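You operate a simulated robot arm through the tools that you are given. There is no shell and no other tool.

Carry out the task below with a simulated robot arm. There is one attempt and no reset: what you move stays moved.

## Task
Zero the flow analyser, then set the blower to about 30 L/min.
Fine: ZERO with both caps on; caps on the free pegs, hose on IN.

The check looks at the end state, three seconds after you hand in, the way a careful person would. Anything else that was tipped, shoved, dropped, spilled or broken makes it a failure. Lids that push on must go on centred and level and be pressed home; caps that screw on are set level and turned clockwise until they are tight.

## Robot
A 7-joint arm with a two-finger parallel gripper, fixed in place. Base frame: the origin is at the foot of the arm, x ahead of it, y to its left, z up. Readings come in m, rad, newtons and seconds.
Its first joint turns from -2.897 to 2.897 rad. Payload 4.4 kg.
Tool frame: the origin (TCP) lies between the finger pads and is the grasp point; the fingertips stand 0.023 m ahead of it; z points along the fingers, y is the line along which they close. The gripper opens to 0.094 m. The fingers are 0.038 m wide and 0.01 m thick; the gripper's body (0.054 by 0.096 m) begins 0.039 m behind the TCP.
Orientation is told as [roll, pitch, yaw] about the base's x, y, z axes, in that order, counted from this pose: with the fingers straight down and closing along the base's y, the tool's x points along the base's -x, its y along +y and its z along -z.

## Interface
- The arm moves only by the tool drive_tool. Its argument "steps" is a list of rows, each a list of 3 entries, a list of its own where there are three numbers: the shift along the base's x, y, z in cm, then the turn, a rotation vector about the base's x, y, z in rad, then the closure, from 0 (fully open) to 1 (shut). In form: [[[dx, dy, dz], [wx, wy, wz], claw], ...]. A call has 1 to 20 rows; each row shifts and turns the commanded pose from where the row before left it. Each row takes 0.2 s and may step no farther than 0.05 m and 0.15 rad from the row before; otherwise, or with a gripper value out of range, the whole call is refused. Where a pose cannot be reached the arm comes as near as it can. A force on the tool above 40 N (or 10 N above the force at the start of the call, whichever is more), or a blocked arm, ends the call early, and 0.2 s more pass. Each finger travels about 0.072 m/s and halts on what it meets, pressing with about 32 N; the grip force reading is that of the motor and also rises with nothing between the fingers. The clock runs only during rows and for 0.2 s after the last one: add rows that do not move to give the fingers time. It gives the time, the measured TCP pose, the force on the tool (base axes), the opening and the grip force at its end, in the units of the frame above (readings bear some noise), with the torque about the TCP (base axes, N m) and any sound that the robot's microphone picked up.
- Cameras (640 x 400 px; columns grow to the right, rows downward): "scene" is fixed at [0.0591, 0.6582, 1.5619]; the picture's right is [-0.50, -0.87, 0.00], its down [-0.54, 0.31, -0.78] and it looks along [0.68, -0.39, -0.63] (base axes); focal length 320 px, centre (320, 200). "wrist" rides on the gripper at [0.086, 0.016, -0.074] in the tool frame; the picture's right is [-0.18, 0.98, 0.00], its down [-0.58, -0.11, -0.81] and it looks along [-0.79, -0.15, 0.59] (tool axes); focal length 243 px, centre (320, 200). There is no depth. A picture from a camera that has moved, and an enlarged one, comes with that camera's place and axes in the base frame and with its lens. The place of the scene camera against the robot may be out by one fixed shift of up to 0.018 m in any direction.
- snapshot(camera): a new picture of that camera. The clock stands still meanwhile.
- enlarge(camera, box): a new picture of the part [left, top, right, bottom] of that camera's present view, enlarged. The clock stands still meanwhile.
- close_job(): hands the job in; it is judged then, once.

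Places have to be worked out from the pictures, the camera data and where the tool is seen. Open the gripper and draw the arm clear of the work before you hand the job in, unless the task says otherwise.

The tools are called as name(argument=value, ...) on one line, values as JSON. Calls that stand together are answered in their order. drive_tool: Moves the arm, as the interface text tells. Its arguments: {"type":"object","properties":{"steps":{"type":"array"}},"required":["steps"]} The other tools are called the same way: snapshot (camera) takes a picture; enlarge (camera, box) takes an enlarged picture of a part of a camera's view; close_job () hands the job in.

At the start:

```text
t: 0.0
eef_pos: [0.6527, 0.098, 1.1405]
ee_rot: [0.0, 0.001, -0.002]
wrist_force: [-0.7, -0.8, 0.2]
ft_torque: [-0.02, 0.04, -0.01]
finger_gap: 0.0942
gripper_force: 0.1
```

scene: 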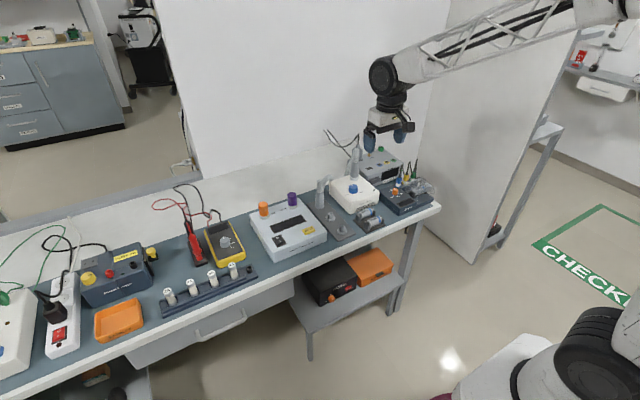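
wrist: 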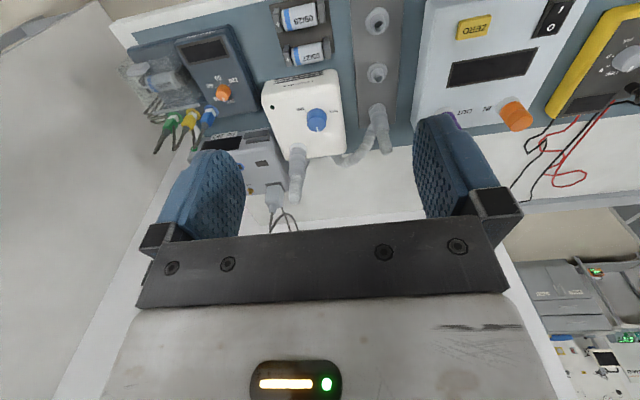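

I start by looking closely at the analyser area in both cameras to identify the ports, caps, pegs, switches and hose.

enlarge(camera="scene", box=[230, 130, 450, 270])

enlarge(camera="wrist", box=[100, 0, 640, 230])

enlarge(camera="scene", box=[240, 180, 360, 260])

```text
2.86 times, centred on (340, 200) of scene
camera zoom: at [0.0591, 0.6582, 1.5619], right [-0.5, -0.87, 0.0], down [-0.54, 0.31, -0.78], along [0.68, -0.39, -0.63], focal length 914 px, centre (263, 200)
```

zoom: 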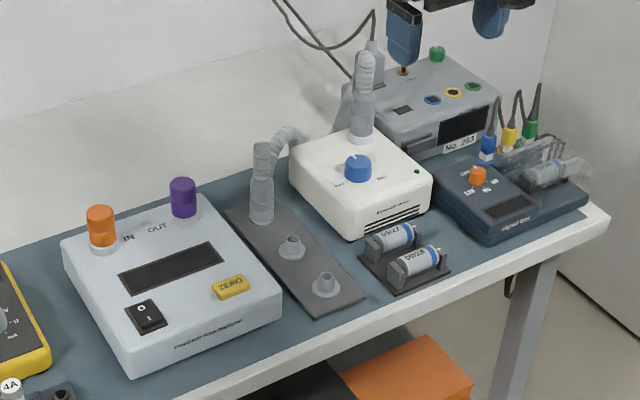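

```text
1.19 times, centred on (370, 115) of wrist
camera zoom: at [0.5659, 0.1129, 1.2156], right [0.18, 0.98, 0.0], down [0.58, -0.11, 0.81], along [0.79, -0.15, -0.59], focal length 288 px, centre (261, 301)
```

zoom: 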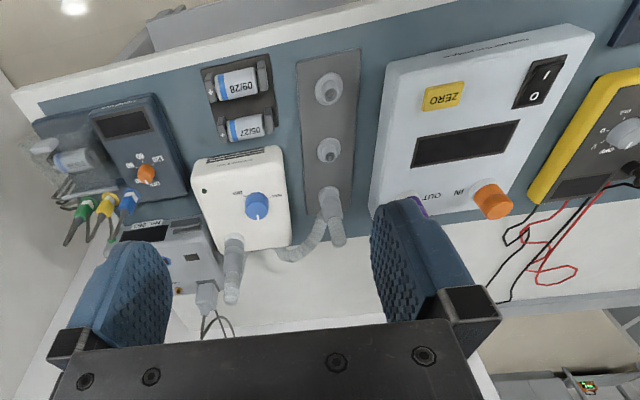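

```text
5.00 times, centred on (300, 220) of scene
camera zoom: at [0.0591, 0.6582, 1.5619], right [-0.5, -0.87, 0.0], down [-0.54, 0.31, -0.78], along [0.68, -0.39, -0.63], focal length 1599 px, centre (420, 100)
```

zoom: 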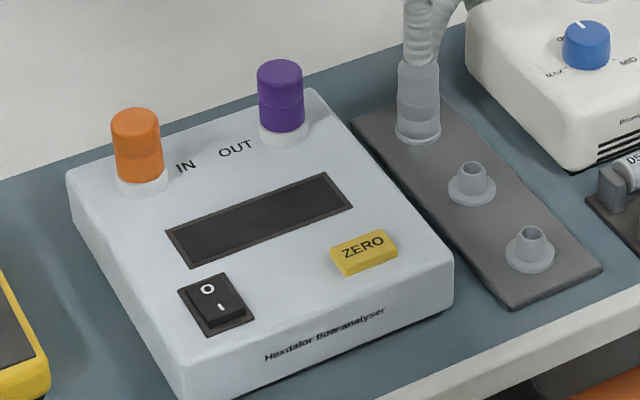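

The analyser display is dark with orange (IN) and purple (OUT) caps on; the hose end is parked on the rear peg and two pegs are free. I'll look more closely at the blower dial, rocker, and pegs.

enlarge(camera="scene", box=[325, 165, 389, 205])

enlarge(camera="scene", box=[250, 210, 314, 250])

enlarge(camera="wrist", box=[250, 60, 410, 160])

enlarge(camera="wrist", box=[410, 0, 602, 120])

```text
10.00 times, centred on (357, 185) of scene
camera zoom: at [0.0591, 0.6582, 1.5619], right [-0.5, -0.87, 0.0], down [-0.54, 0.31, -0.78], along [0.68, -0.39, -0.63], focal length 3197 px, centre (-50, 350)
```

zoom: 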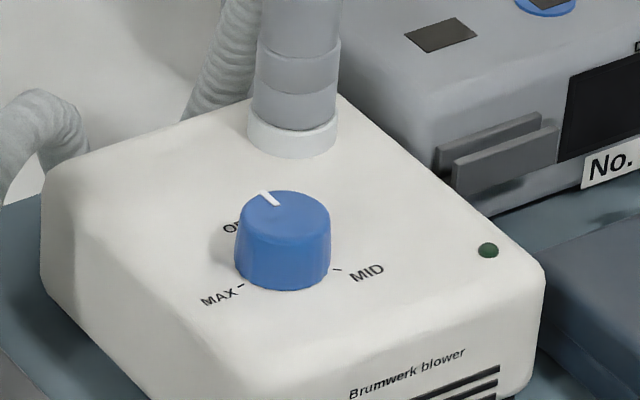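

```text
10.00 times, centred on (282, 230) of scene
camera zoom: at [0.0591, 0.6582, 1.5619], right [-0.5, -0.87, 0.0], down [-0.54, 0.31, -0.78], along [0.68, -0.39, -0.63], focal length 3197 px, centre (700, -100)
```

zoom: 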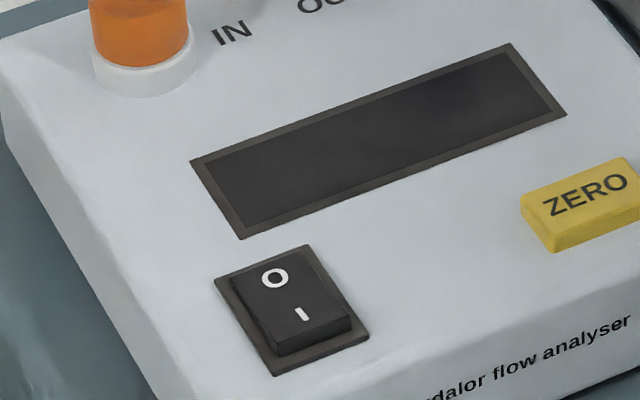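

```text
4.00 times, centred on (330, 110) of wrist
camera zoom: at [0.5659, 0.1129, 1.2156], right [0.18, 0.98, 0.0], down [0.58, -0.11, 0.81], along [0.79, -0.15, -0.59], focal length 970 px, centre (280, 560)
```

zoom: 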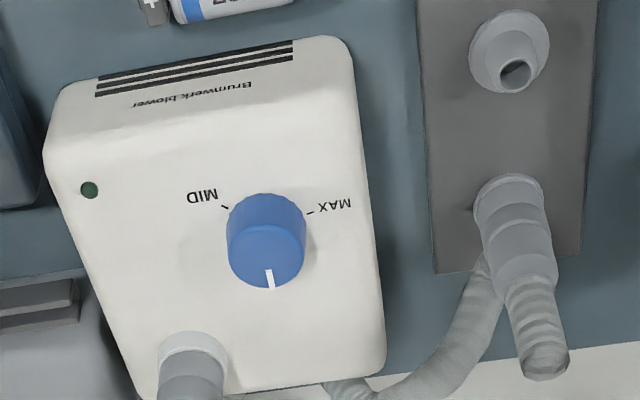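

```text
3.33 times, centred on (506, 60) of wrist
camera zoom: at [0.5659, 0.1129, 1.2156], right [0.18, 0.98, 0.0], down [0.58, -0.11, 0.81], along [0.79, -0.15, -0.59], focal length 809 px, centre (-300, 667)
```

zoom: 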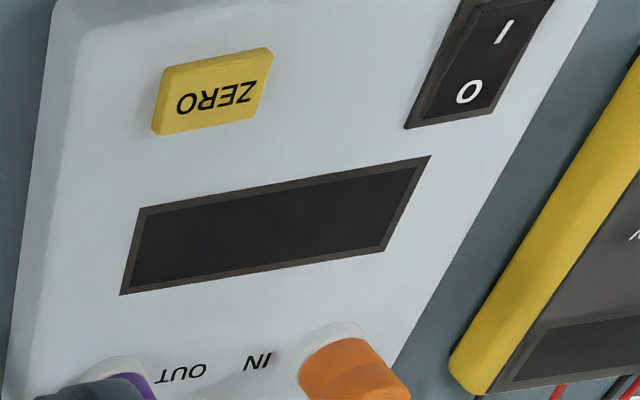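

Rocker is at O (the I half is raised, nearest the robot), blower knob at OFF with the scale running clockwise to MID and MAX. I'll move the arm over the analyser at safe height for a closer wrist view to triangulate.

drive_tool(steps=[[[-1, 4, -2], [0, 0, 0], 0], [[-1, 4, -2], [0, 0, 0], 0], [[-1, 4, -2], [0, 0, 0], 0], [[-1, 4, -2], [0, 0, 0], 0], [[0, 4, -2], [0, 0, 0], 0], [[0, 0, 0], [0, 0, 0], 0]])

snapshot(camera="wrist")

snapshot(camera="scene")

```text
t: 1.4
eef_pos: [0.6121, 0.2969, 1.0406]
ee_rot: [0.0, 0.0, -0.001]
wrist_force: [1.3, -0.1, 0.0]
ft_torque: [-0.03, -0.01, 0.03]
finger_gap: 0.0941
gripper_force: 0.1
```

```text
taken
camera wrist: at [0.5256, 0.3127, 1.1163], right [0.18, 0.98, 0.0], down [0.58, -0.11, 0.81], along [0.79, -0.15, -0.59], focal length 243 px, centre (320, 200)
```

wrist: 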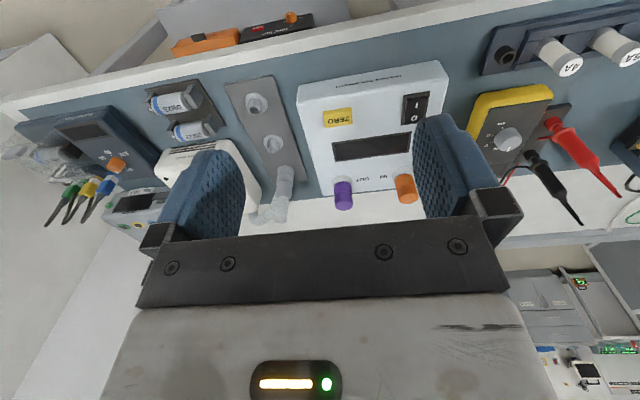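

```text
taken
```

scene: 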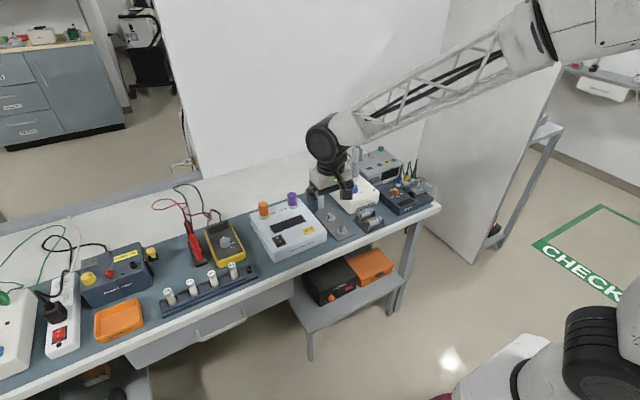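

Good view of the analyser; I'll enlarge for precise pixel positions.

enlarge(camera="wrist", box=[220, 50, 460, 200])

enlarge(camera="wrist", box=[290, 60, 450, 160])

enlarge(camera="wrist", box=[300, 150, 428, 230])

enlarge(camera="wrist", box=[210, 60, 338, 140])

```text
2.67 times, centred on (340, 125) of wrist
camera zoom: at [0.5256, 0.3127, 1.1163], right [0.18, 0.98, 0.0], down [0.58, -0.11, 0.81], along [0.79, -0.15, -0.59], focal length 647 px, centre (267, 400)
```

zoom: 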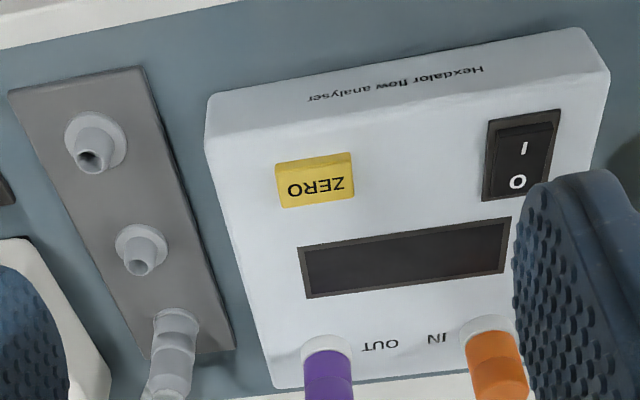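

```text
4.00 times, centred on (370, 110) of wrist
camera zoom: at [0.5256, 0.3127, 1.1163], right [0.18, 0.98, 0.0], down [0.58, -0.11, 0.81], along [0.79, -0.15, -0.59], focal length 970 px, centre (120, 560)
```

zoom: 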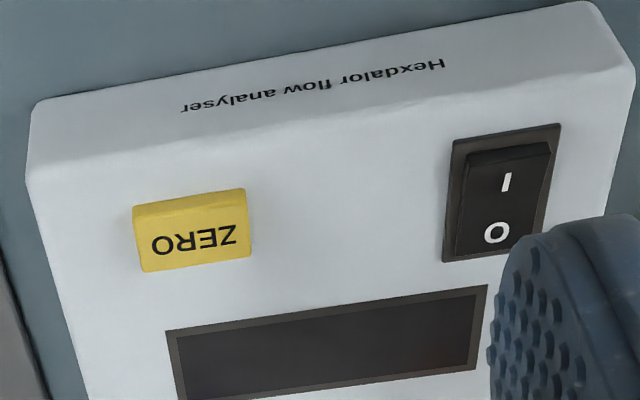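

```text
5.00 times, centred on (364, 190) of wrist
camera zoom: at [0.5256, 0.3127, 1.1163], right [0.18, 0.98, 0.0], down [0.58, -0.11, 0.81], along [0.79, -0.15, -0.59], focal length 1213 px, centre (100, 250)
```

zoom: 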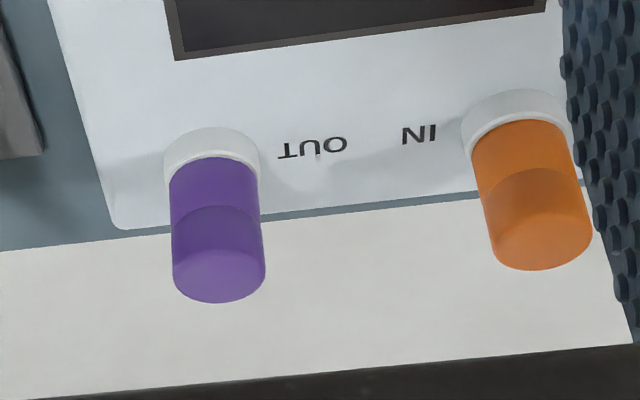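

```text
5.00 times, centred on (274, 100) of wrist
camera zoom: at [0.5256, 0.3127, 1.1163], right [0.18, 0.98, 0.0], down [0.58, -0.11, 0.81], along [0.79, -0.15, -0.59], focal length 1213 px, centre (550, 700)
```

zoom: 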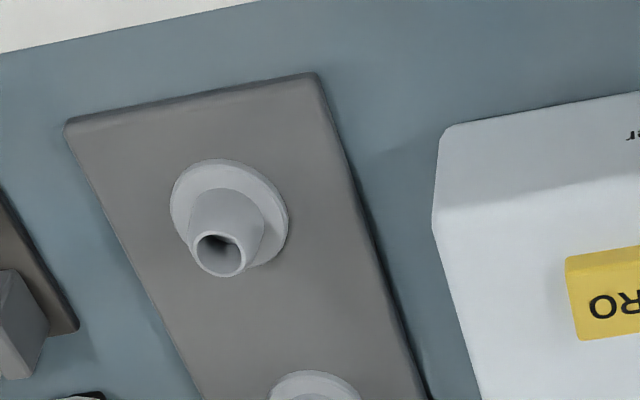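

Triangulating the two wrist views gives: ZERO ≈ (0.734, 0.300, 0.822), rocker I-half ≈ (0.728, 0.405), ports at x≈0.868 (IN y≈0.40, OUT y≈0.29), pegs at y≈0.175 (x≈0.72, 0.80). I close the fingers, tilt slightly and hover above the rocker's I half to verify.

drive_tool(steps=[[[2.6, 2.7, -3.0], [0, 0, 0], 1], [[2.6, 2.7, -3.0], [0, 0, 0], 1], [[2.6, 2.7, -3.0], [0, 0.15, 0], 1], [[2.5, 2.7, -3.0], [0, 0.15, 0], 1], [[0, 0, 0], [0, 0, 0], 1]])

snapshot(camera="wrist")

enlarge(camera="scene", box=[230, 170, 358, 250])

```text
t: 2.6
eef_pos: [0.7176, 0.4034, 0.9209]
ee_rot: [0.001, 0.299, 0.001]
wrist_force: [0.8, -0.5, -1.4]
ft_torque: [-0.05, 0.01, 0.01]
finger_gap: 0.0
gripper_force: 31.7
```

```text
taken
camera wrist: at [0.6569, 0.4199, 1.0188], right [0.18, 0.98, -0.05], down [0.79, -0.11, 0.6], along [0.58, -0.15, -0.8], focal length 243 px, centre (320, 200)
```

wrist: 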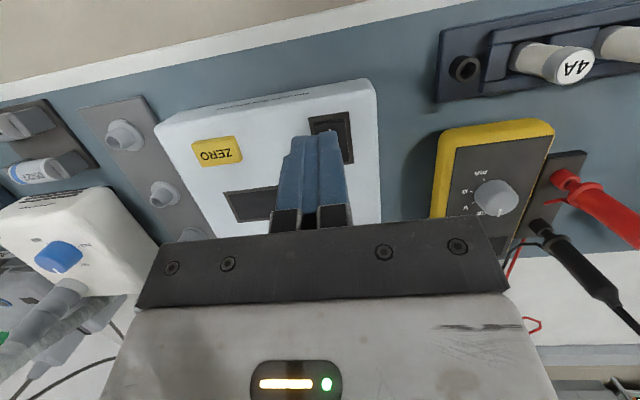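

```text
5.00 times, centred on (294, 210) of scene
camera zoom: at [0.0591, 0.6582, 1.5619], right [-0.5, -0.87, 0.0], down [-0.54, 0.31, -0.78], along [0.68, -0.39, -0.63], focal length 1599 px, centre (450, 150)
```

zoom: 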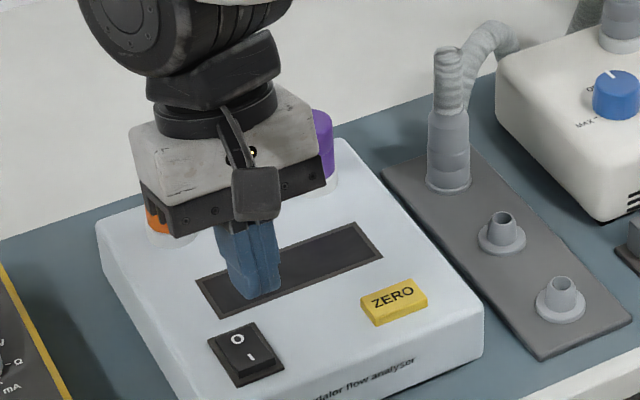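

The fingers hover about 7 cm above the rocker. I enlarge the wrist view to recheck the rocker position from this closer pose.

enlarge(camera="wrist", box=[260, 90, 420, 190])

enlarge(camera="wrist", box=[80, 90, 272, 210])

```text
4.00 times, centred on (340, 140) of wrist
camera zoom: at [0.6569, 0.4199, 1.0188], right [0.18, 0.98, -0.05], down [0.79, -0.11, 0.6], along [0.58, -0.15, -0.8], focal length 970 px, centre (240, 440)
```

zoom: 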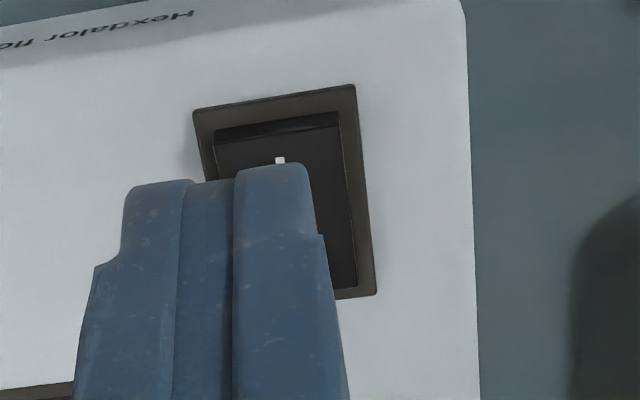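

```text
3.33 times, centred on (176, 150) of wrist
camera zoom: at [0.6569, 0.4199, 1.0188], right [0.18, 0.98, -0.05], down [0.79, -0.11, 0.6], along [0.58, -0.15, -0.8], focal length 809 px, centre (800, 367)
```

zoom: 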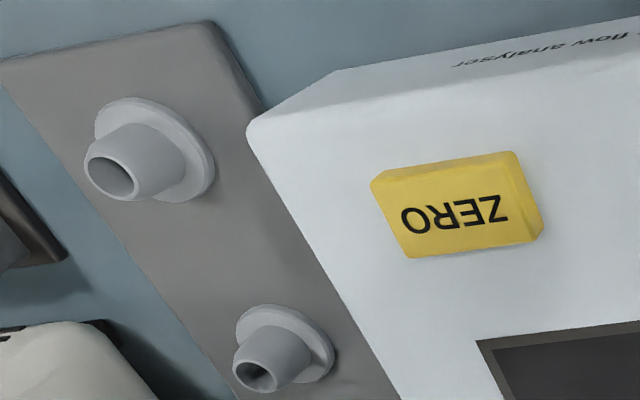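

The rocker bezel spans x 0.718–0.765, y 0.389–0.422 (centre y≈0.405), so the tilted finger edge (x≈0.728) is right over the I half. I descend to just above it, then press gently in small steps.

drive_tool(steps=[[[-0.1, 0.15, -4.0], [0, 0, 0], 1], [[0, 0, -1.8], [0, 0, 0], 1], [[0, 0, -0.3], [0, 0, 0], 1], [[0, 0, -0.3], [0, 0, 0], 1]])

enlarge(camera="wrist", box=[220, 80, 420, 205])

enlarge(camera="scene", box=[240, 200, 320, 250])

```text
t: 3.6
eef_pos: [0.7144, 0.4063, 0.8562]
ee_rot: [0.0, 0.301, -0.001]
wrist_force: [0.3, 0.0, 0.2]
ft_torque: [0.01, -0.01, -0.02]
finger_gap: 0.0
gripper_force: 32.2
```

```text
3.20 times, centred on (320, 142) of wrist
camera zoom: at [0.654, 0.4224, 0.9535], right [0.18, 0.98, -0.05], down [0.79, -0.11, 0.6], along [0.58, -0.15, -0.8], focal length 776 px, centre (320, 384)
```

zoom: 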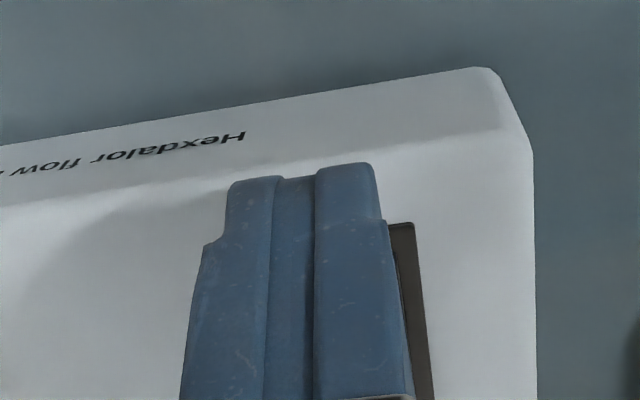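

```text
8.00 times, centred on (280, 225) of scene
camera zoom: at [0.0591, 0.6582, 1.5619], right [-0.5, -0.87, 0.0], down [-0.54, 0.31, -0.78], along [0.68, -0.39, -0.63], focal length 2558 px, centre (640, 0)
```

zoom: 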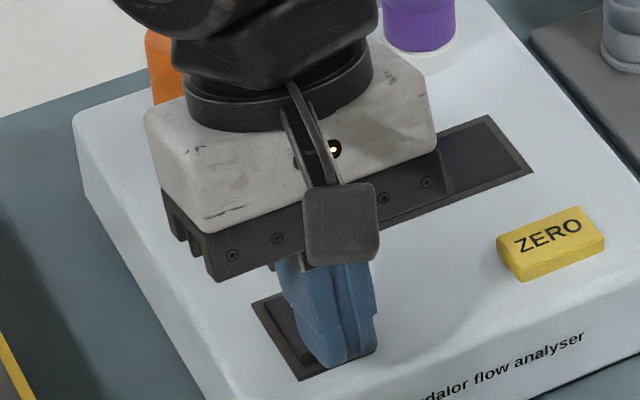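

No contact yet (corner at z≈0.829). I continue down in 2 mm steps.

drive_tool(steps=[[[0.1, 0, -0.2], [0, 0, 0], 1], [[0, 0, -0.2], [0, 0, 0], 1], [[0, 0, -0.2], [0, 0, 0], 1]])

```text
t: 4.4
eef_pos: [0.7157, 0.4061, 0.8496]
ee_rot: [0.0, 0.299, 0.003]
wrist_force: [-0.6, 0.1, 0.8]
ft_torque: [0.02, 0.01, 0.01]
finger_gap: 0.0001
gripper_force: 32.1
```

Still no contact force at edge height ≈0.822. Continue down in small steps.

drive_tool(steps=[[[0, 0, -0.2], [0, 0, 0], 1], [[0, 0, -0.2], [0, 0, 0], 1]])

enlarge(camera="scene", box=[250, 205, 314, 245])

```text
t: 5.1
eef_pos: [0.7162, 0.4056, 0.8501]
ee_rot: [0.002, 0.297, 0.001]
wrist_force: [-4.7, -1.2, 8.4]
ft_torque: [-0.07, 0.05, -0.02]
finger_gap: 0.0
gripper_force: 31.9
stopped in row 2: the force on the tool passed its limit at 42 N (the readings are from after the stop); the commanded pose is now the measured one
```

```text
10.00 times, centred on (282, 225) of scene
camera zoom: at [0.0591, 0.6582, 1.5619], right [-0.5, -0.87, 0.0], down [-0.54, 0.31, -0.78], along [0.68, -0.39, -0.63], focal length 3197 px, centre (700, -50)
```

zoom: 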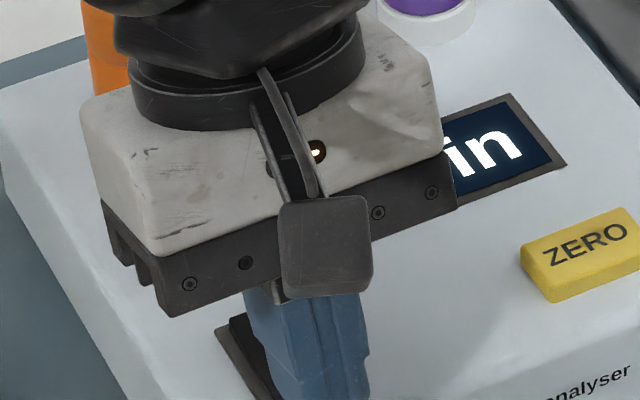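

The display lit up ("…in"). I lift off and read the display.

drive_tool(steps=[[[0, 0, 1.0], [0, 0, 0], 1], [[0, -2, 3], [0, 0, 0], 1], [[0, -4, 1], [0, 0, 0], 1], [[0, -4, 0], [0, 0, 0], 1], [[0, 0, 0], [0, 0, 0], 1]])

snapshot(camera="wrist")

enlarge(camera="scene", box=[230, 170, 342, 240])

```text
t: 6.3
eef_pos: [0.7167, 0.3063, 0.898]
ee_rot: [0.002, 0.297, 0.0]
wrist_force: [0.3, -0.5, 0.7]
ft_torque: [-0.01, -0.03, 0.0]
finger_gap: 0.0001
gripper_force: 32.4
```

```text
taken
camera wrist: at [0.656, 0.3214, 0.9952], right [0.18, 0.98, -0.05], down [0.79, -0.11, 0.6], along [0.58, -0.15, -0.8], focal length 243 px, centre (320, 200)
```

wrist: 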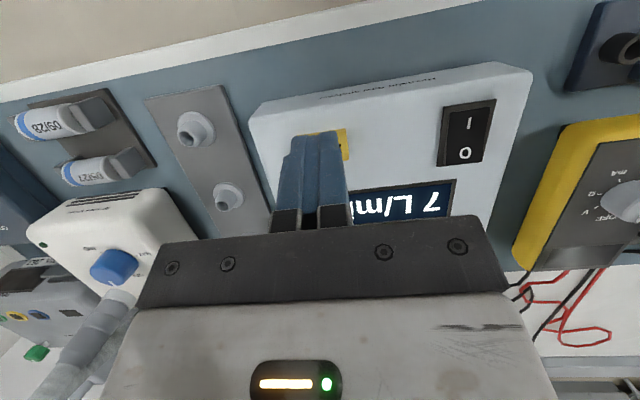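

```text
5.71 times, centred on (286, 205) of scene
camera zoom: at [0.0591, 0.6582, 1.5619], right [-0.5, -0.87, 0.0], down [-0.54, 0.31, -0.78], along [0.68, -0.39, -0.63], focal length 1827 px, centre (514, 171)
```

zoom: 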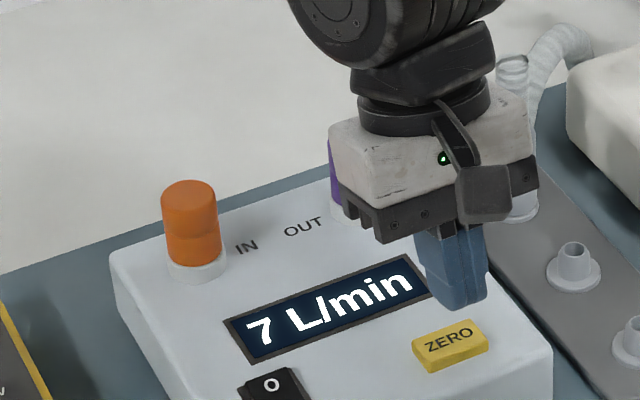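

The analyser is on and shows 7 L/min offset with both caps on. I move the finger edge over the ZERO button (0.735, 0.300) and press.

drive_tool(steps=[[[0.7, -0.6, 0], [0, 0, 0], 1], [[0, 0, -2.5], [0, 0, 0], 1], [[0, 0, -1.8], [0, 0, 0], 1], [[0, 0, -0.2], [0, 0, 0], 1], [[0, 0, -0.2], [0, 0, 0], 1]])

enlarge(camera="scene", box=[254, 190, 334, 240])

```text
t: 7.5
eef_pos: [0.7237, 0.3016, 0.8525]
ee_rot: [0.002, 0.298, 0.0]
wrist_force: [-1.1, -0.4, 0.2]
ft_torque: [0.01, 0.03, 0.02]
finger_gap: 0.0
gripper_force: 31.6
```

```text
8.00 times, centred on (294, 215) of scene
camera zoom: at [0.0591, 0.6582, 1.5619], right [-0.5, -0.87, 0.0], down [-0.54, 0.31, -0.78], along [0.68, -0.39, -0.63], focal length 2558 px, centre (528, 80)
```

zoom: 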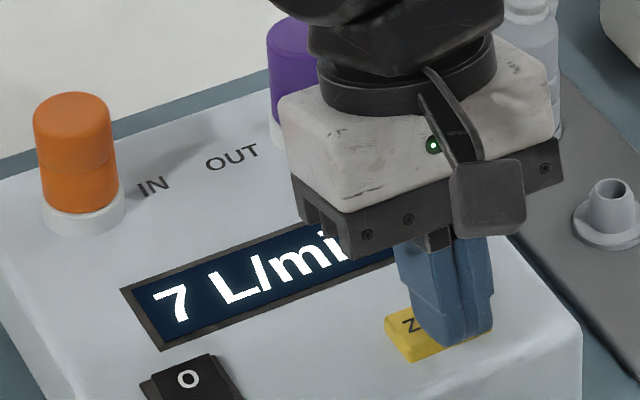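

Finger edge is on/just above the button; pressing further in 1.5 mm steps.

drive_tool(steps=[[[0, 0, -0.15], [0, 0, 0], 1], [[0, 0, -0.15], [0, 0, 0], 1], [[0, 0, -0.15], [0, 0, 0], 1]])

enlarge(camera="scene", box=[254, 190, 334, 240])

```text
t: 8.3
eef_pos: [0.7236, 0.3014, 0.8471]
ee_rot: [0.002, 0.297, -0.001]
wrist_force: [0.9, -3.6, 7.3]
ft_torque: [-0.07, -0.07, -0.03]
finger_gap: 0.0
gripper_force: 32.4
heard: click
```

```text
8.00 times, centred on (294, 215) of scene
camera zoom: at [0.0591, 0.6582, 1.5619], right [-0.5, -0.87, 0.0], down [-0.54, 0.31, -0.78], along [0.68, -0.39, -0.63], focal length 2558 px, centre (528, 80)
```

zoom: 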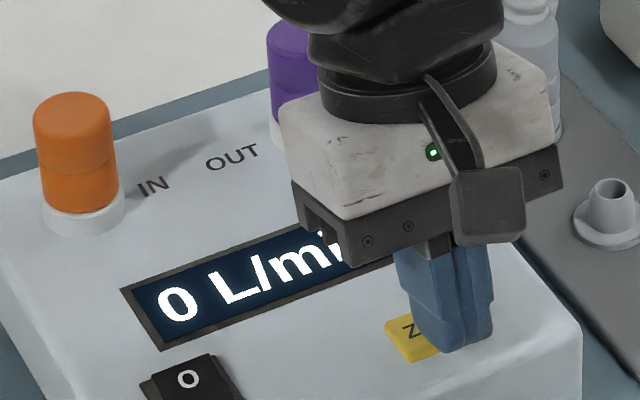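

Click heard and the display shows 0 L/min with both caps on. I lift, level the tool, open the gripper and hover above the orange cap on IN.

drive_tool(steps=[[[0, 0, 4], [0, 0, 0], 1], [[0, 0, 4.5], [0, 0, 0], 1], [[1, 3, 2], [0, -0.15, 0], 0.5], [[1, 3, 0], [0, -0.15, 0], 0], [[3, 2, 0], [0, 0, 0], 0], [[3, 2, 0], [0, 0, 0], 0], [[0, 0, 0], [0, 0, 0], 0]])

snapshot(camera="wrist")

snapshot(camera="scene")

```text
t: 9.9
eef_pos: [0.8032, 0.4016, 0.9526]
ee_rot: [0.0, -0.002, 0.0]
wrist_force: [-0.9, 0.1, 0.4]
ft_torque: [-0.01, 0.04, 0.0]
finger_gap: 0.094
gripper_force: 0.0
```

```text
taken
camera wrist: at [0.7176, 0.4178, 1.0278], right [0.18, 0.98, 0.0], down [0.58, -0.11, 0.81], along [0.79, -0.15, -0.59], focal length 243 px, centre (320, 200)
```

wrist: 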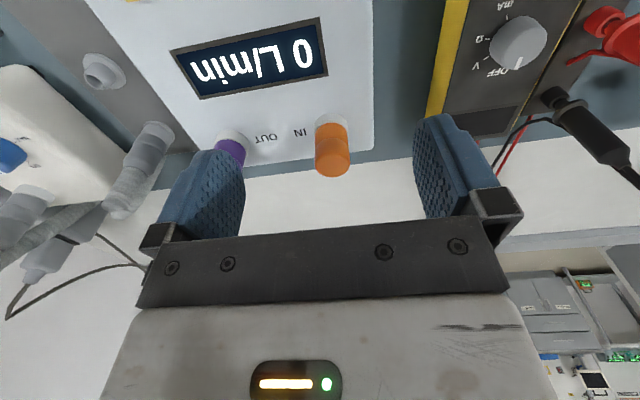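

```text
taken
```

scene: 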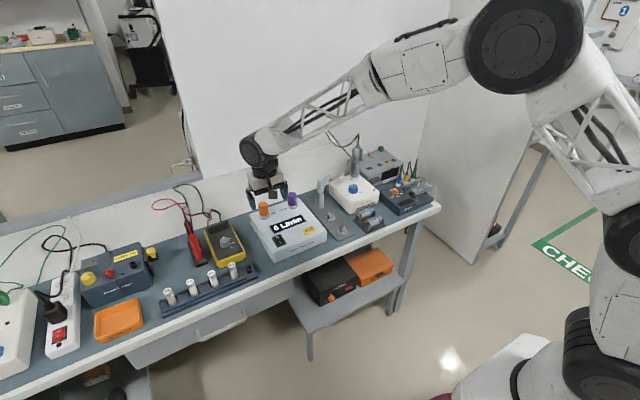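

Good close view; I enlarge the cap, pegs/hose and blower regions for precise positions.

enlarge(camera="wrist", box=[276, 100, 388, 190])

enlarge(camera="wrist", box=[0, 100, 240, 250])

enlarge(camera="wrist", box=[60, 30, 188, 110])

```text
4.44 times, centred on (332, 145) of wrist
camera zoom: at [0.7176, 0.4178, 1.0278], right [0.18, 0.98, 0.0], down [0.58, -0.11, 0.81], along [0.79, -0.15, -0.59], focal length 1078 px, centre (267, 444)
```

zoom: 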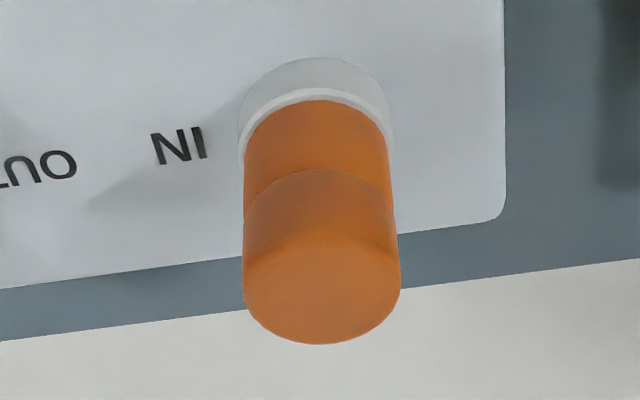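

```text
2.67 times, centred on (120, 175) of wrist
camera zoom: at [0.7176, 0.4178, 1.0278], right [0.18, 0.98, 0.0], down [0.58, -0.11, 0.81], along [0.79, -0.15, -0.59], focal length 647 px, centre (853, 267)
```

zoom: 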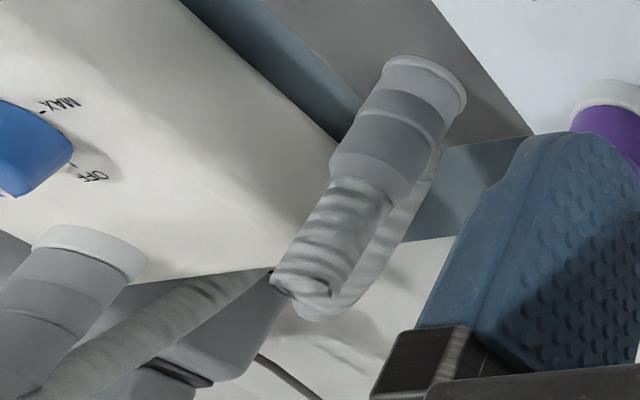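

```text
5.00 times, centred on (124, 70) of wrist
camera zoom: at [0.7176, 0.4178, 1.0278], right [0.18, 0.98, 0.0], down [0.58, -0.11, 0.81], along [0.79, -0.15, -0.59], focal length 1213 px, centre (1300, 850)
```

zoom: 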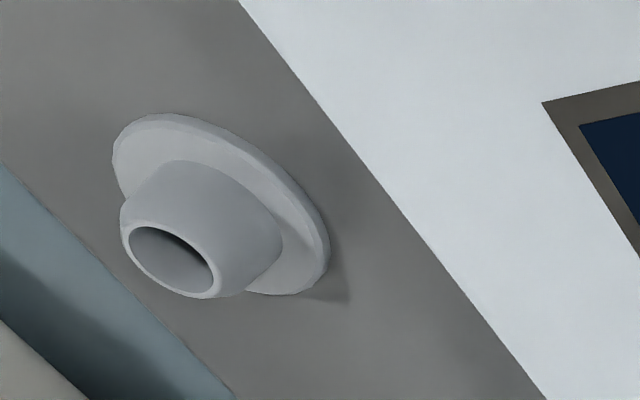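

The orange cap's axis works out to about (0.878, 0.400), cap from z≈0.828 to 0.870. I move above it and check alignment before descending.

drive_tool(steps=[[[3.7, -0.1, -1.0], [0, 0, 0], 0], [[3.7, -0.1, -1.5], [0, 0, 0], 0], [[0, 0, 0], [0, 0, 0], 0]])

snapshot(camera="wrist")

enlarge(camera="scene", box=[230, 165, 342, 235])

```text
t: 10.7
eef_pos: [0.8778, 0.4003, 0.9272]
ee_rot: [0.002, -0.002, -0.001]
wrist_force: [0.1, 0.3, 0.4]
ft_torque: [-0.01, 0.03, 0.04]
finger_gap: 0.0944
gripper_force: 0.0
```

```text
taken
camera wrist: at [0.7912, 0.4163, 1.0028], right [0.18, 0.98, 0.0], down [0.58, -0.11, 0.81], along [0.79, -0.15, -0.59], focal length 243 px, centre (320, 200)
```

wrist: 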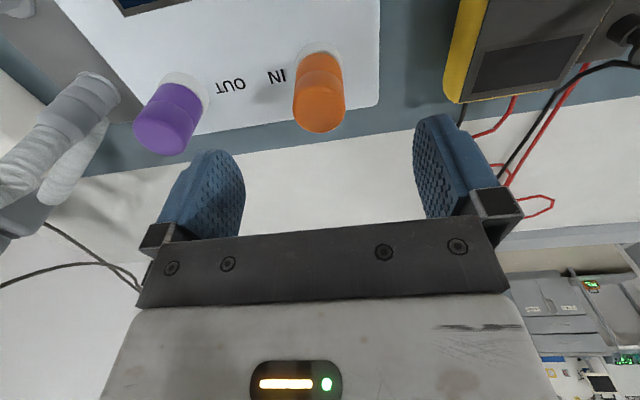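

```text
5.71 times, centred on (286, 200) of scene
camera zoom: at [0.0591, 0.6582, 1.5619], right [-0.5, -0.87, 0.0], down [-0.54, 0.31, -0.78], along [0.68, -0.39, -0.63], focal length 1827 px, centre (514, 200)
```

zoom: 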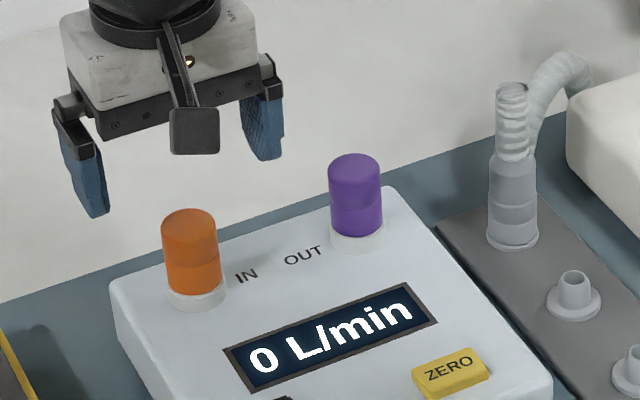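

Cap top projects to (0.878, 0.400) — directly under the TCP. I descend over it and close the fingers.

drive_tool(steps=[[[0, 0, -3.5], [0, 0, 0], 0], [[0, 0, -2.5], [0, 0, 0], 0], [[0, 0, -1.1], [0, 0, 0], 0], [[0, 0, 0], [0, 0, 0], 0], [[0, 0, 0], [0, 0, 0], 1], [[0, 0, 0], [0, 0, 0], 1], [[0, 0, 0], [0, 0, 0], 1], [[0, 0, 0], [0, 0, 0], 1]])

enlarge(camera="scene", box=[230, 165, 342, 235])

snapshot(camera="wrist")

```text
t: 12.5
eef_pos: [0.8773, 0.3998, 0.8565]
ee_rot: [0.002, -0.002, 0.0]
wrist_force: [0.4, -4.6, 0.5]
ft_torque: [-0.1, -0.03, 0.02]
finger_gap: 0.0314
gripper_force: 31.7
```

```text
5.71 times, centred on (286, 200) of scene
camera zoom: at [0.0591, 0.6582, 1.5619], right [-0.5, -0.87, 0.0], down [-0.54, 0.31, -0.78], along [0.68, -0.39, -0.63], focal length 1827 px, centre (514, 200)
```

zoom: 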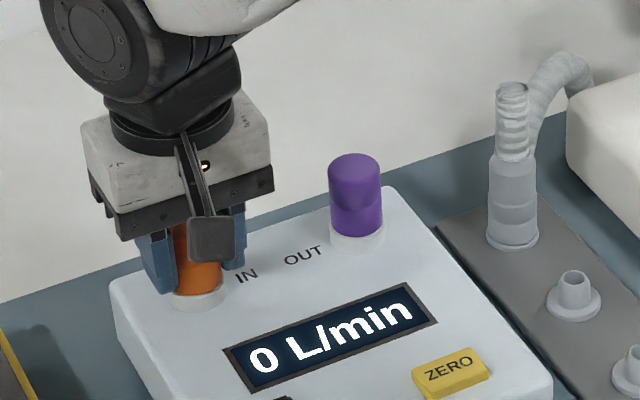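

```text
taken
camera wrist: at [0.7898, 0.4158, 0.932], right [0.18, 0.98, 0.0], down [0.58, -0.11, 0.81], along [0.79, -0.15, -0.59], focal length 243 px, centre (320, 200)
```

wrist: 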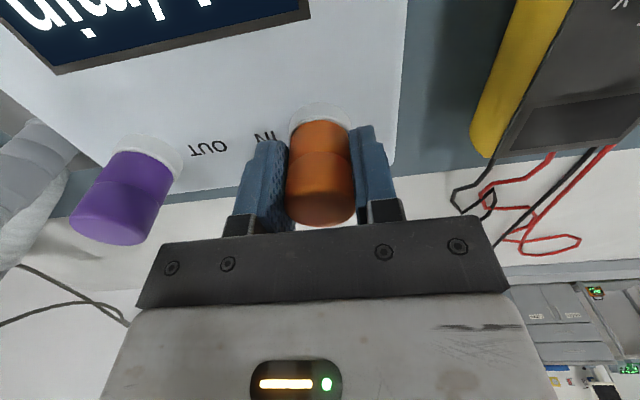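

Gripped (gap 31 mm). I lift slowly and watch the force.

drive_tool(steps=[[[0, 0, 0.3], [0, 0, 0], 1], [[0, 0, 0.3], [0, 0, 0], 1], [[0, 0, 0.4], [0, 0, 0], 1]])

enlarge(camera="scene", box=[230, 165, 342, 235])

```text
t: 13.3
eef_pos: [0.8781, 0.3996, 0.8657]
ee_rot: [0.003, -0.001, 0.0]
wrist_force: [-1.0, 0.1, -0.4]
ft_torque: [0.02, 0.03, 0.01]
finger_gap: 0.0312
gripper_force: 32.5
```

```text
5.71 times, centred on (286, 200) of scene
camera zoom: at [0.0591, 0.6582, 1.5619], right [-0.5, -0.87, 0.0], down [-0.54, 0.31, -0.78], along [0.68, -0.39, -0.63], focal length 1827 px, centre (514, 200)
```

zoom: 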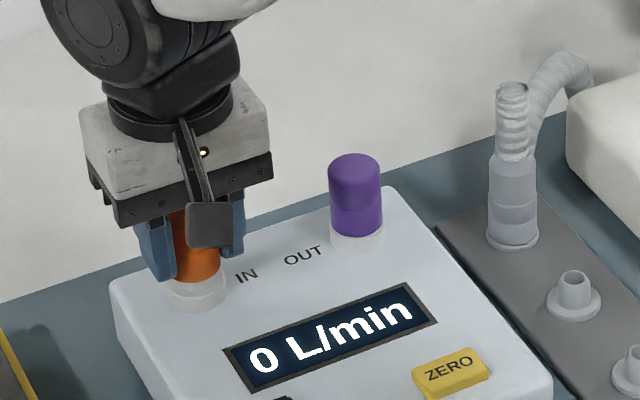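

The cap is lifting cleanly off the port. I raise it well clear and look.

drive_tool(steps=[[[0, 0, 2], [0, 0, 0], 1], [[0, 0, 4], [0, 0, 0], 1], [[0, 0, 3], [0, 0, 0], 1], [[0, 0, 0], [0, 0, 0], 1]])

snapshot(camera="wrist")

enlarge(camera="scene", box=[230, 140, 358, 220])

```text
t: 14.3
eef_pos: [0.8754, 0.3977, 0.9566]
ee_rot: [0.002, -0.002, -0.001]
wrist_force: [0.7, -0.8, 0.0]
ft_torque: [0.01, -0.03, 0.02]
finger_gap: 0.0308
gripper_force: 32.4
```

```text
taken
camera wrist: at [0.7889, 0.413, 1.0316], right [0.18, 0.98, 0.0], down [0.58, -0.11, 0.81], along [0.79, -0.15, -0.59], focal length 243 px, centre (320, 200)
```

wrist: 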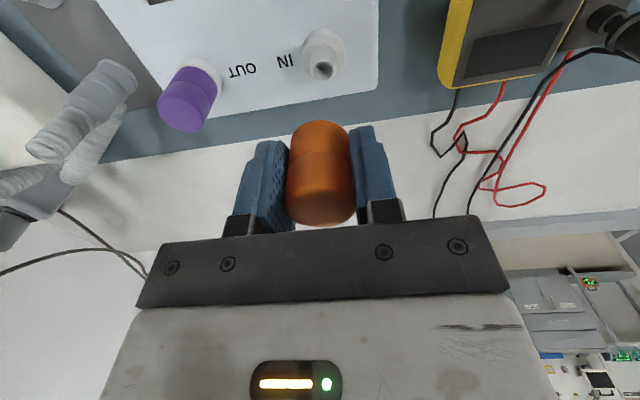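

```text
5.00 times, centred on (294, 180) of scene
camera zoom: at [0.0591, 0.6582, 1.5619], right [-0.5, -0.87, 0.0], down [-0.54, 0.31, -0.78], along [0.68, -0.39, -0.63], focal length 1599 px, centre (450, 300)
```

zoom: 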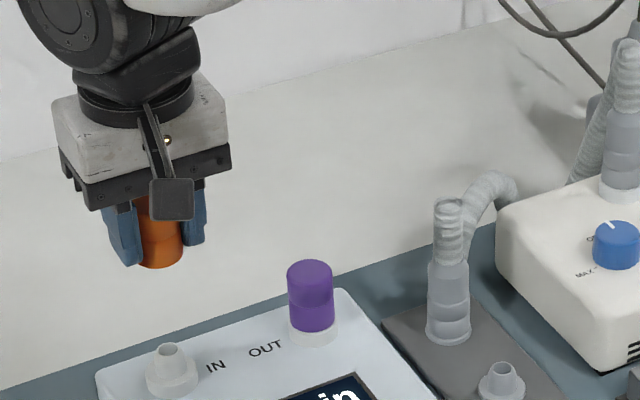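

The IN port (same shape as the pegs) is now exposed. I enlarge it to get its exact position and check the held cap.

enlarge(camera="wrist", box=[276, 10, 372, 70])

enlarge(camera="wrist", box=[225, 100, 417, 240])

enlarge(camera="scene", box=[300, 170, 364, 210])

```text
6.67 times, centred on (324, 40) of wrist
camera zoom: at [0.7889, 0.413, 1.0316], right [0.18, 0.98, 0.0], down [0.58, -0.11, 0.81], along [0.79, -0.15, -0.59], focal length 1618 px, centre (293, 1267)
```

zoom: 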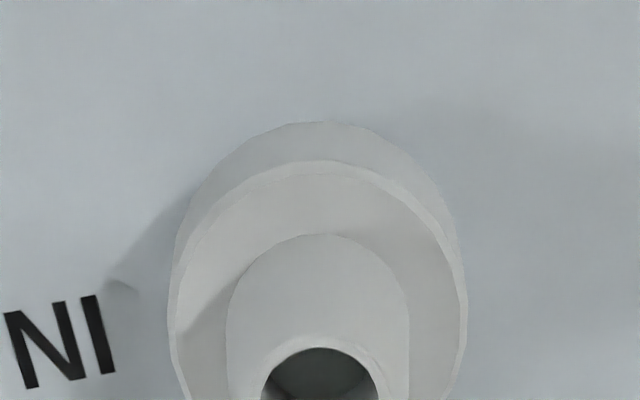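

```text
2.86 times, centred on (321, 170) of wrist
camera zoom: at [0.7889, 0.413, 1.0316], right [0.18, 0.98, 0.0], down [0.58, -0.11, 0.81], along [0.79, -0.15, -0.59], focal length 693 px, centre (317, 286)
```

zoom: 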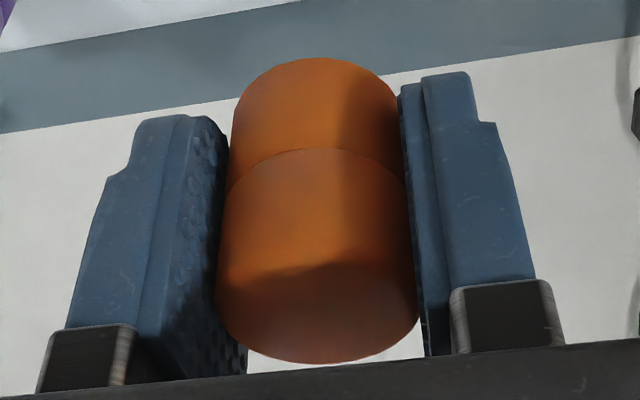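

```text
10.00 times, centred on (332, 190) of scene
camera zoom: at [0.0591, 0.6582, 1.5619], right [-0.5, -0.87, 0.0], down [-0.54, 0.31, -0.78], along [0.68, -0.39, -0.63], focal length 3197 px, centre (200, 300)
```

zoom: 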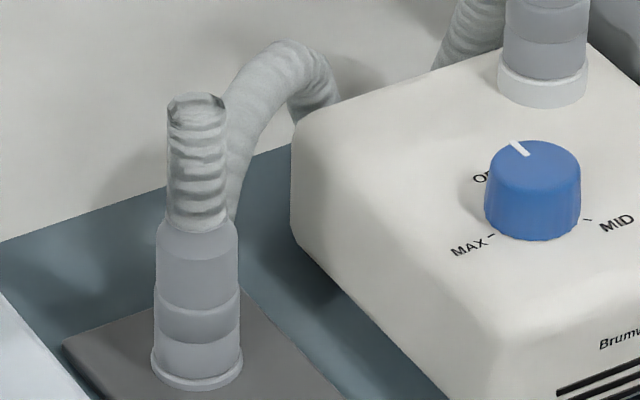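

Let me see how the hose runs from the cuff, since I'll need to grasp it later.

enlarge(camera="wrist", box=[0, 40, 192, 200])

enlarge(camera="scene", box=[300, 130, 396, 190])

```text
2.50 times, centred on (96, 120) of wrist
camera zoom: at [0.7889, 0.413, 1.0316], right [0.18, 0.98, 0.0], down [0.58, -0.11, 0.81], along [0.79, -0.15, -0.59], focal length 606 px, centre (880, 400)
```

zoom: 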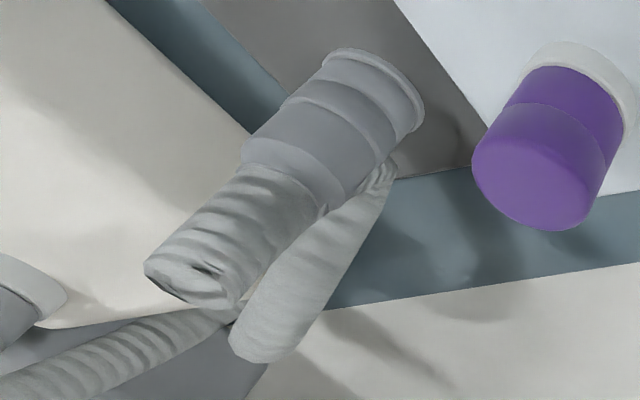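

```text
6.67 times, centred on (348, 160) of scene
camera zoom: at [0.0591, 0.6582, 1.5619], right [-0.5, -0.87, 0.0], down [-0.54, 0.31, -0.78], along [0.68, -0.39, -0.63], focal length 2131 px, centre (133, 467)
```

zoom: 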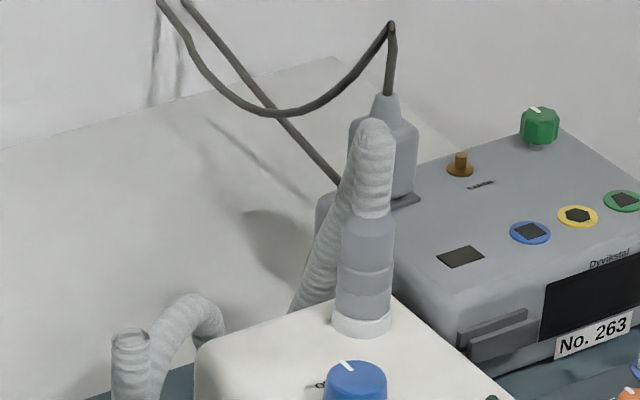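

The hose runs behind the cuff (+x) and over toward the blower, so I'll approach the cuff from the front later. Now I carry the orange cap to the front free peg at about (0.7205, 0.1746).

drive_tool(steps=[[[-2.6, -3.7, 0], [0, 0, 0], 1], [[-2.6, -3.7, 0], [0, 0, 0], 1], [[-2.6, -3.7, 0], [0, 0, 0], 1], [[-2.6, -3.7, 0], [0, 0, 0], 1], [[-2.6, -3.7, 0], [0, 0, 0], 1], [[-2.5, -3.8, 0], [0, 0, 0], 1], [[0, 0, 0], [0, 0, 0], 1], [[0, 0, 0], [0, 0, 0], 1]])

snapshot(camera="wrist")

enlarge(camera="scene", box=[270, 150, 398, 230])

```text
t: 16.1
eef_pos: [0.7195, 0.1739, 0.9546]
ee_rot: [0.002, -0.001, 0.0]
wrist_force: [-1.0, -0.2, -1.0]
ft_torque: [0.04, 0.0, -0.02]
finger_gap: 0.0312
gripper_force: 32.0
```

```text
taken
camera wrist: at [0.6322, 0.1891, 1.0298], right [0.18, 0.98, 0.0], down [0.58, -0.11, 0.81], along [0.79, -0.15, -0.59], focal length 243 px, centre (320, 200)
```

wrist: 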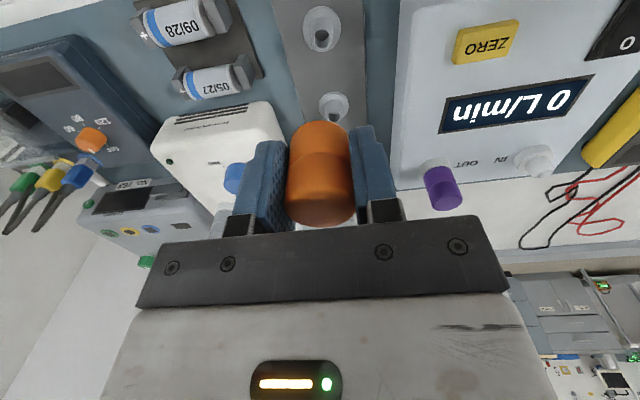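

```text
5.00 times, centred on (334, 190) of scene
camera zoom: at [0.0591, 0.6582, 1.5619], right [-0.5, -0.87, 0.0], down [-0.54, 0.31, -0.78], along [0.68, -0.39, -0.63], focal length 1599 px, centre (250, 250)
```

zoom: 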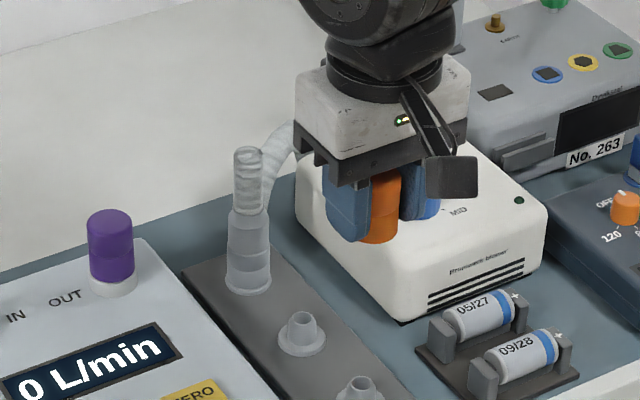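

Cap is above the front peg. I enlarge the pegs in the wrist view to confirm alignment.

enlarge(camera="wrist", box=[270, 0, 398, 130])

enlarge(camera="wrist", box=[150, 90, 310, 190])

```text
3.08 times, centred on (334, 65) of wrist
camera zoom: at [0.6322, 0.1891, 1.0298], right [0.18, 0.98, 0.0], down [0.58, -0.11, 0.81], along [0.79, -0.15, -0.59], focal length 746 px, centre (277, 615)
```

zoom: 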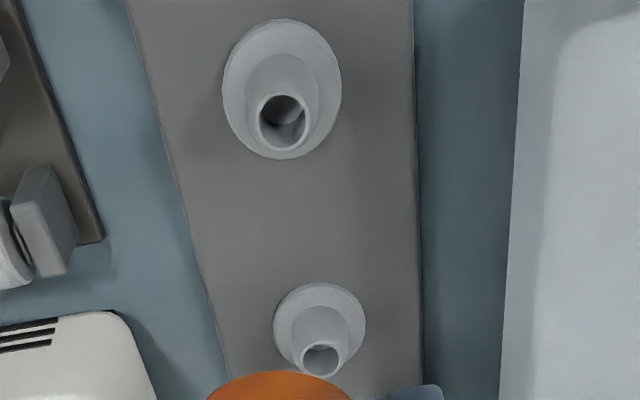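

```text
4.00 times, centred on (230, 140) of wrist
camera zoom: at [0.6322, 0.1891, 1.0298], right [0.18, 0.98, 0.0], down [0.58, -0.11, 0.81], along [0.79, -0.15, -0.59], focal length 970 px, centre (680, 440)
```

zoom: 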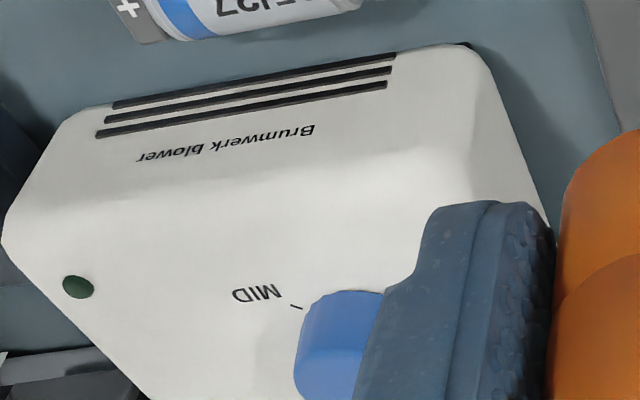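

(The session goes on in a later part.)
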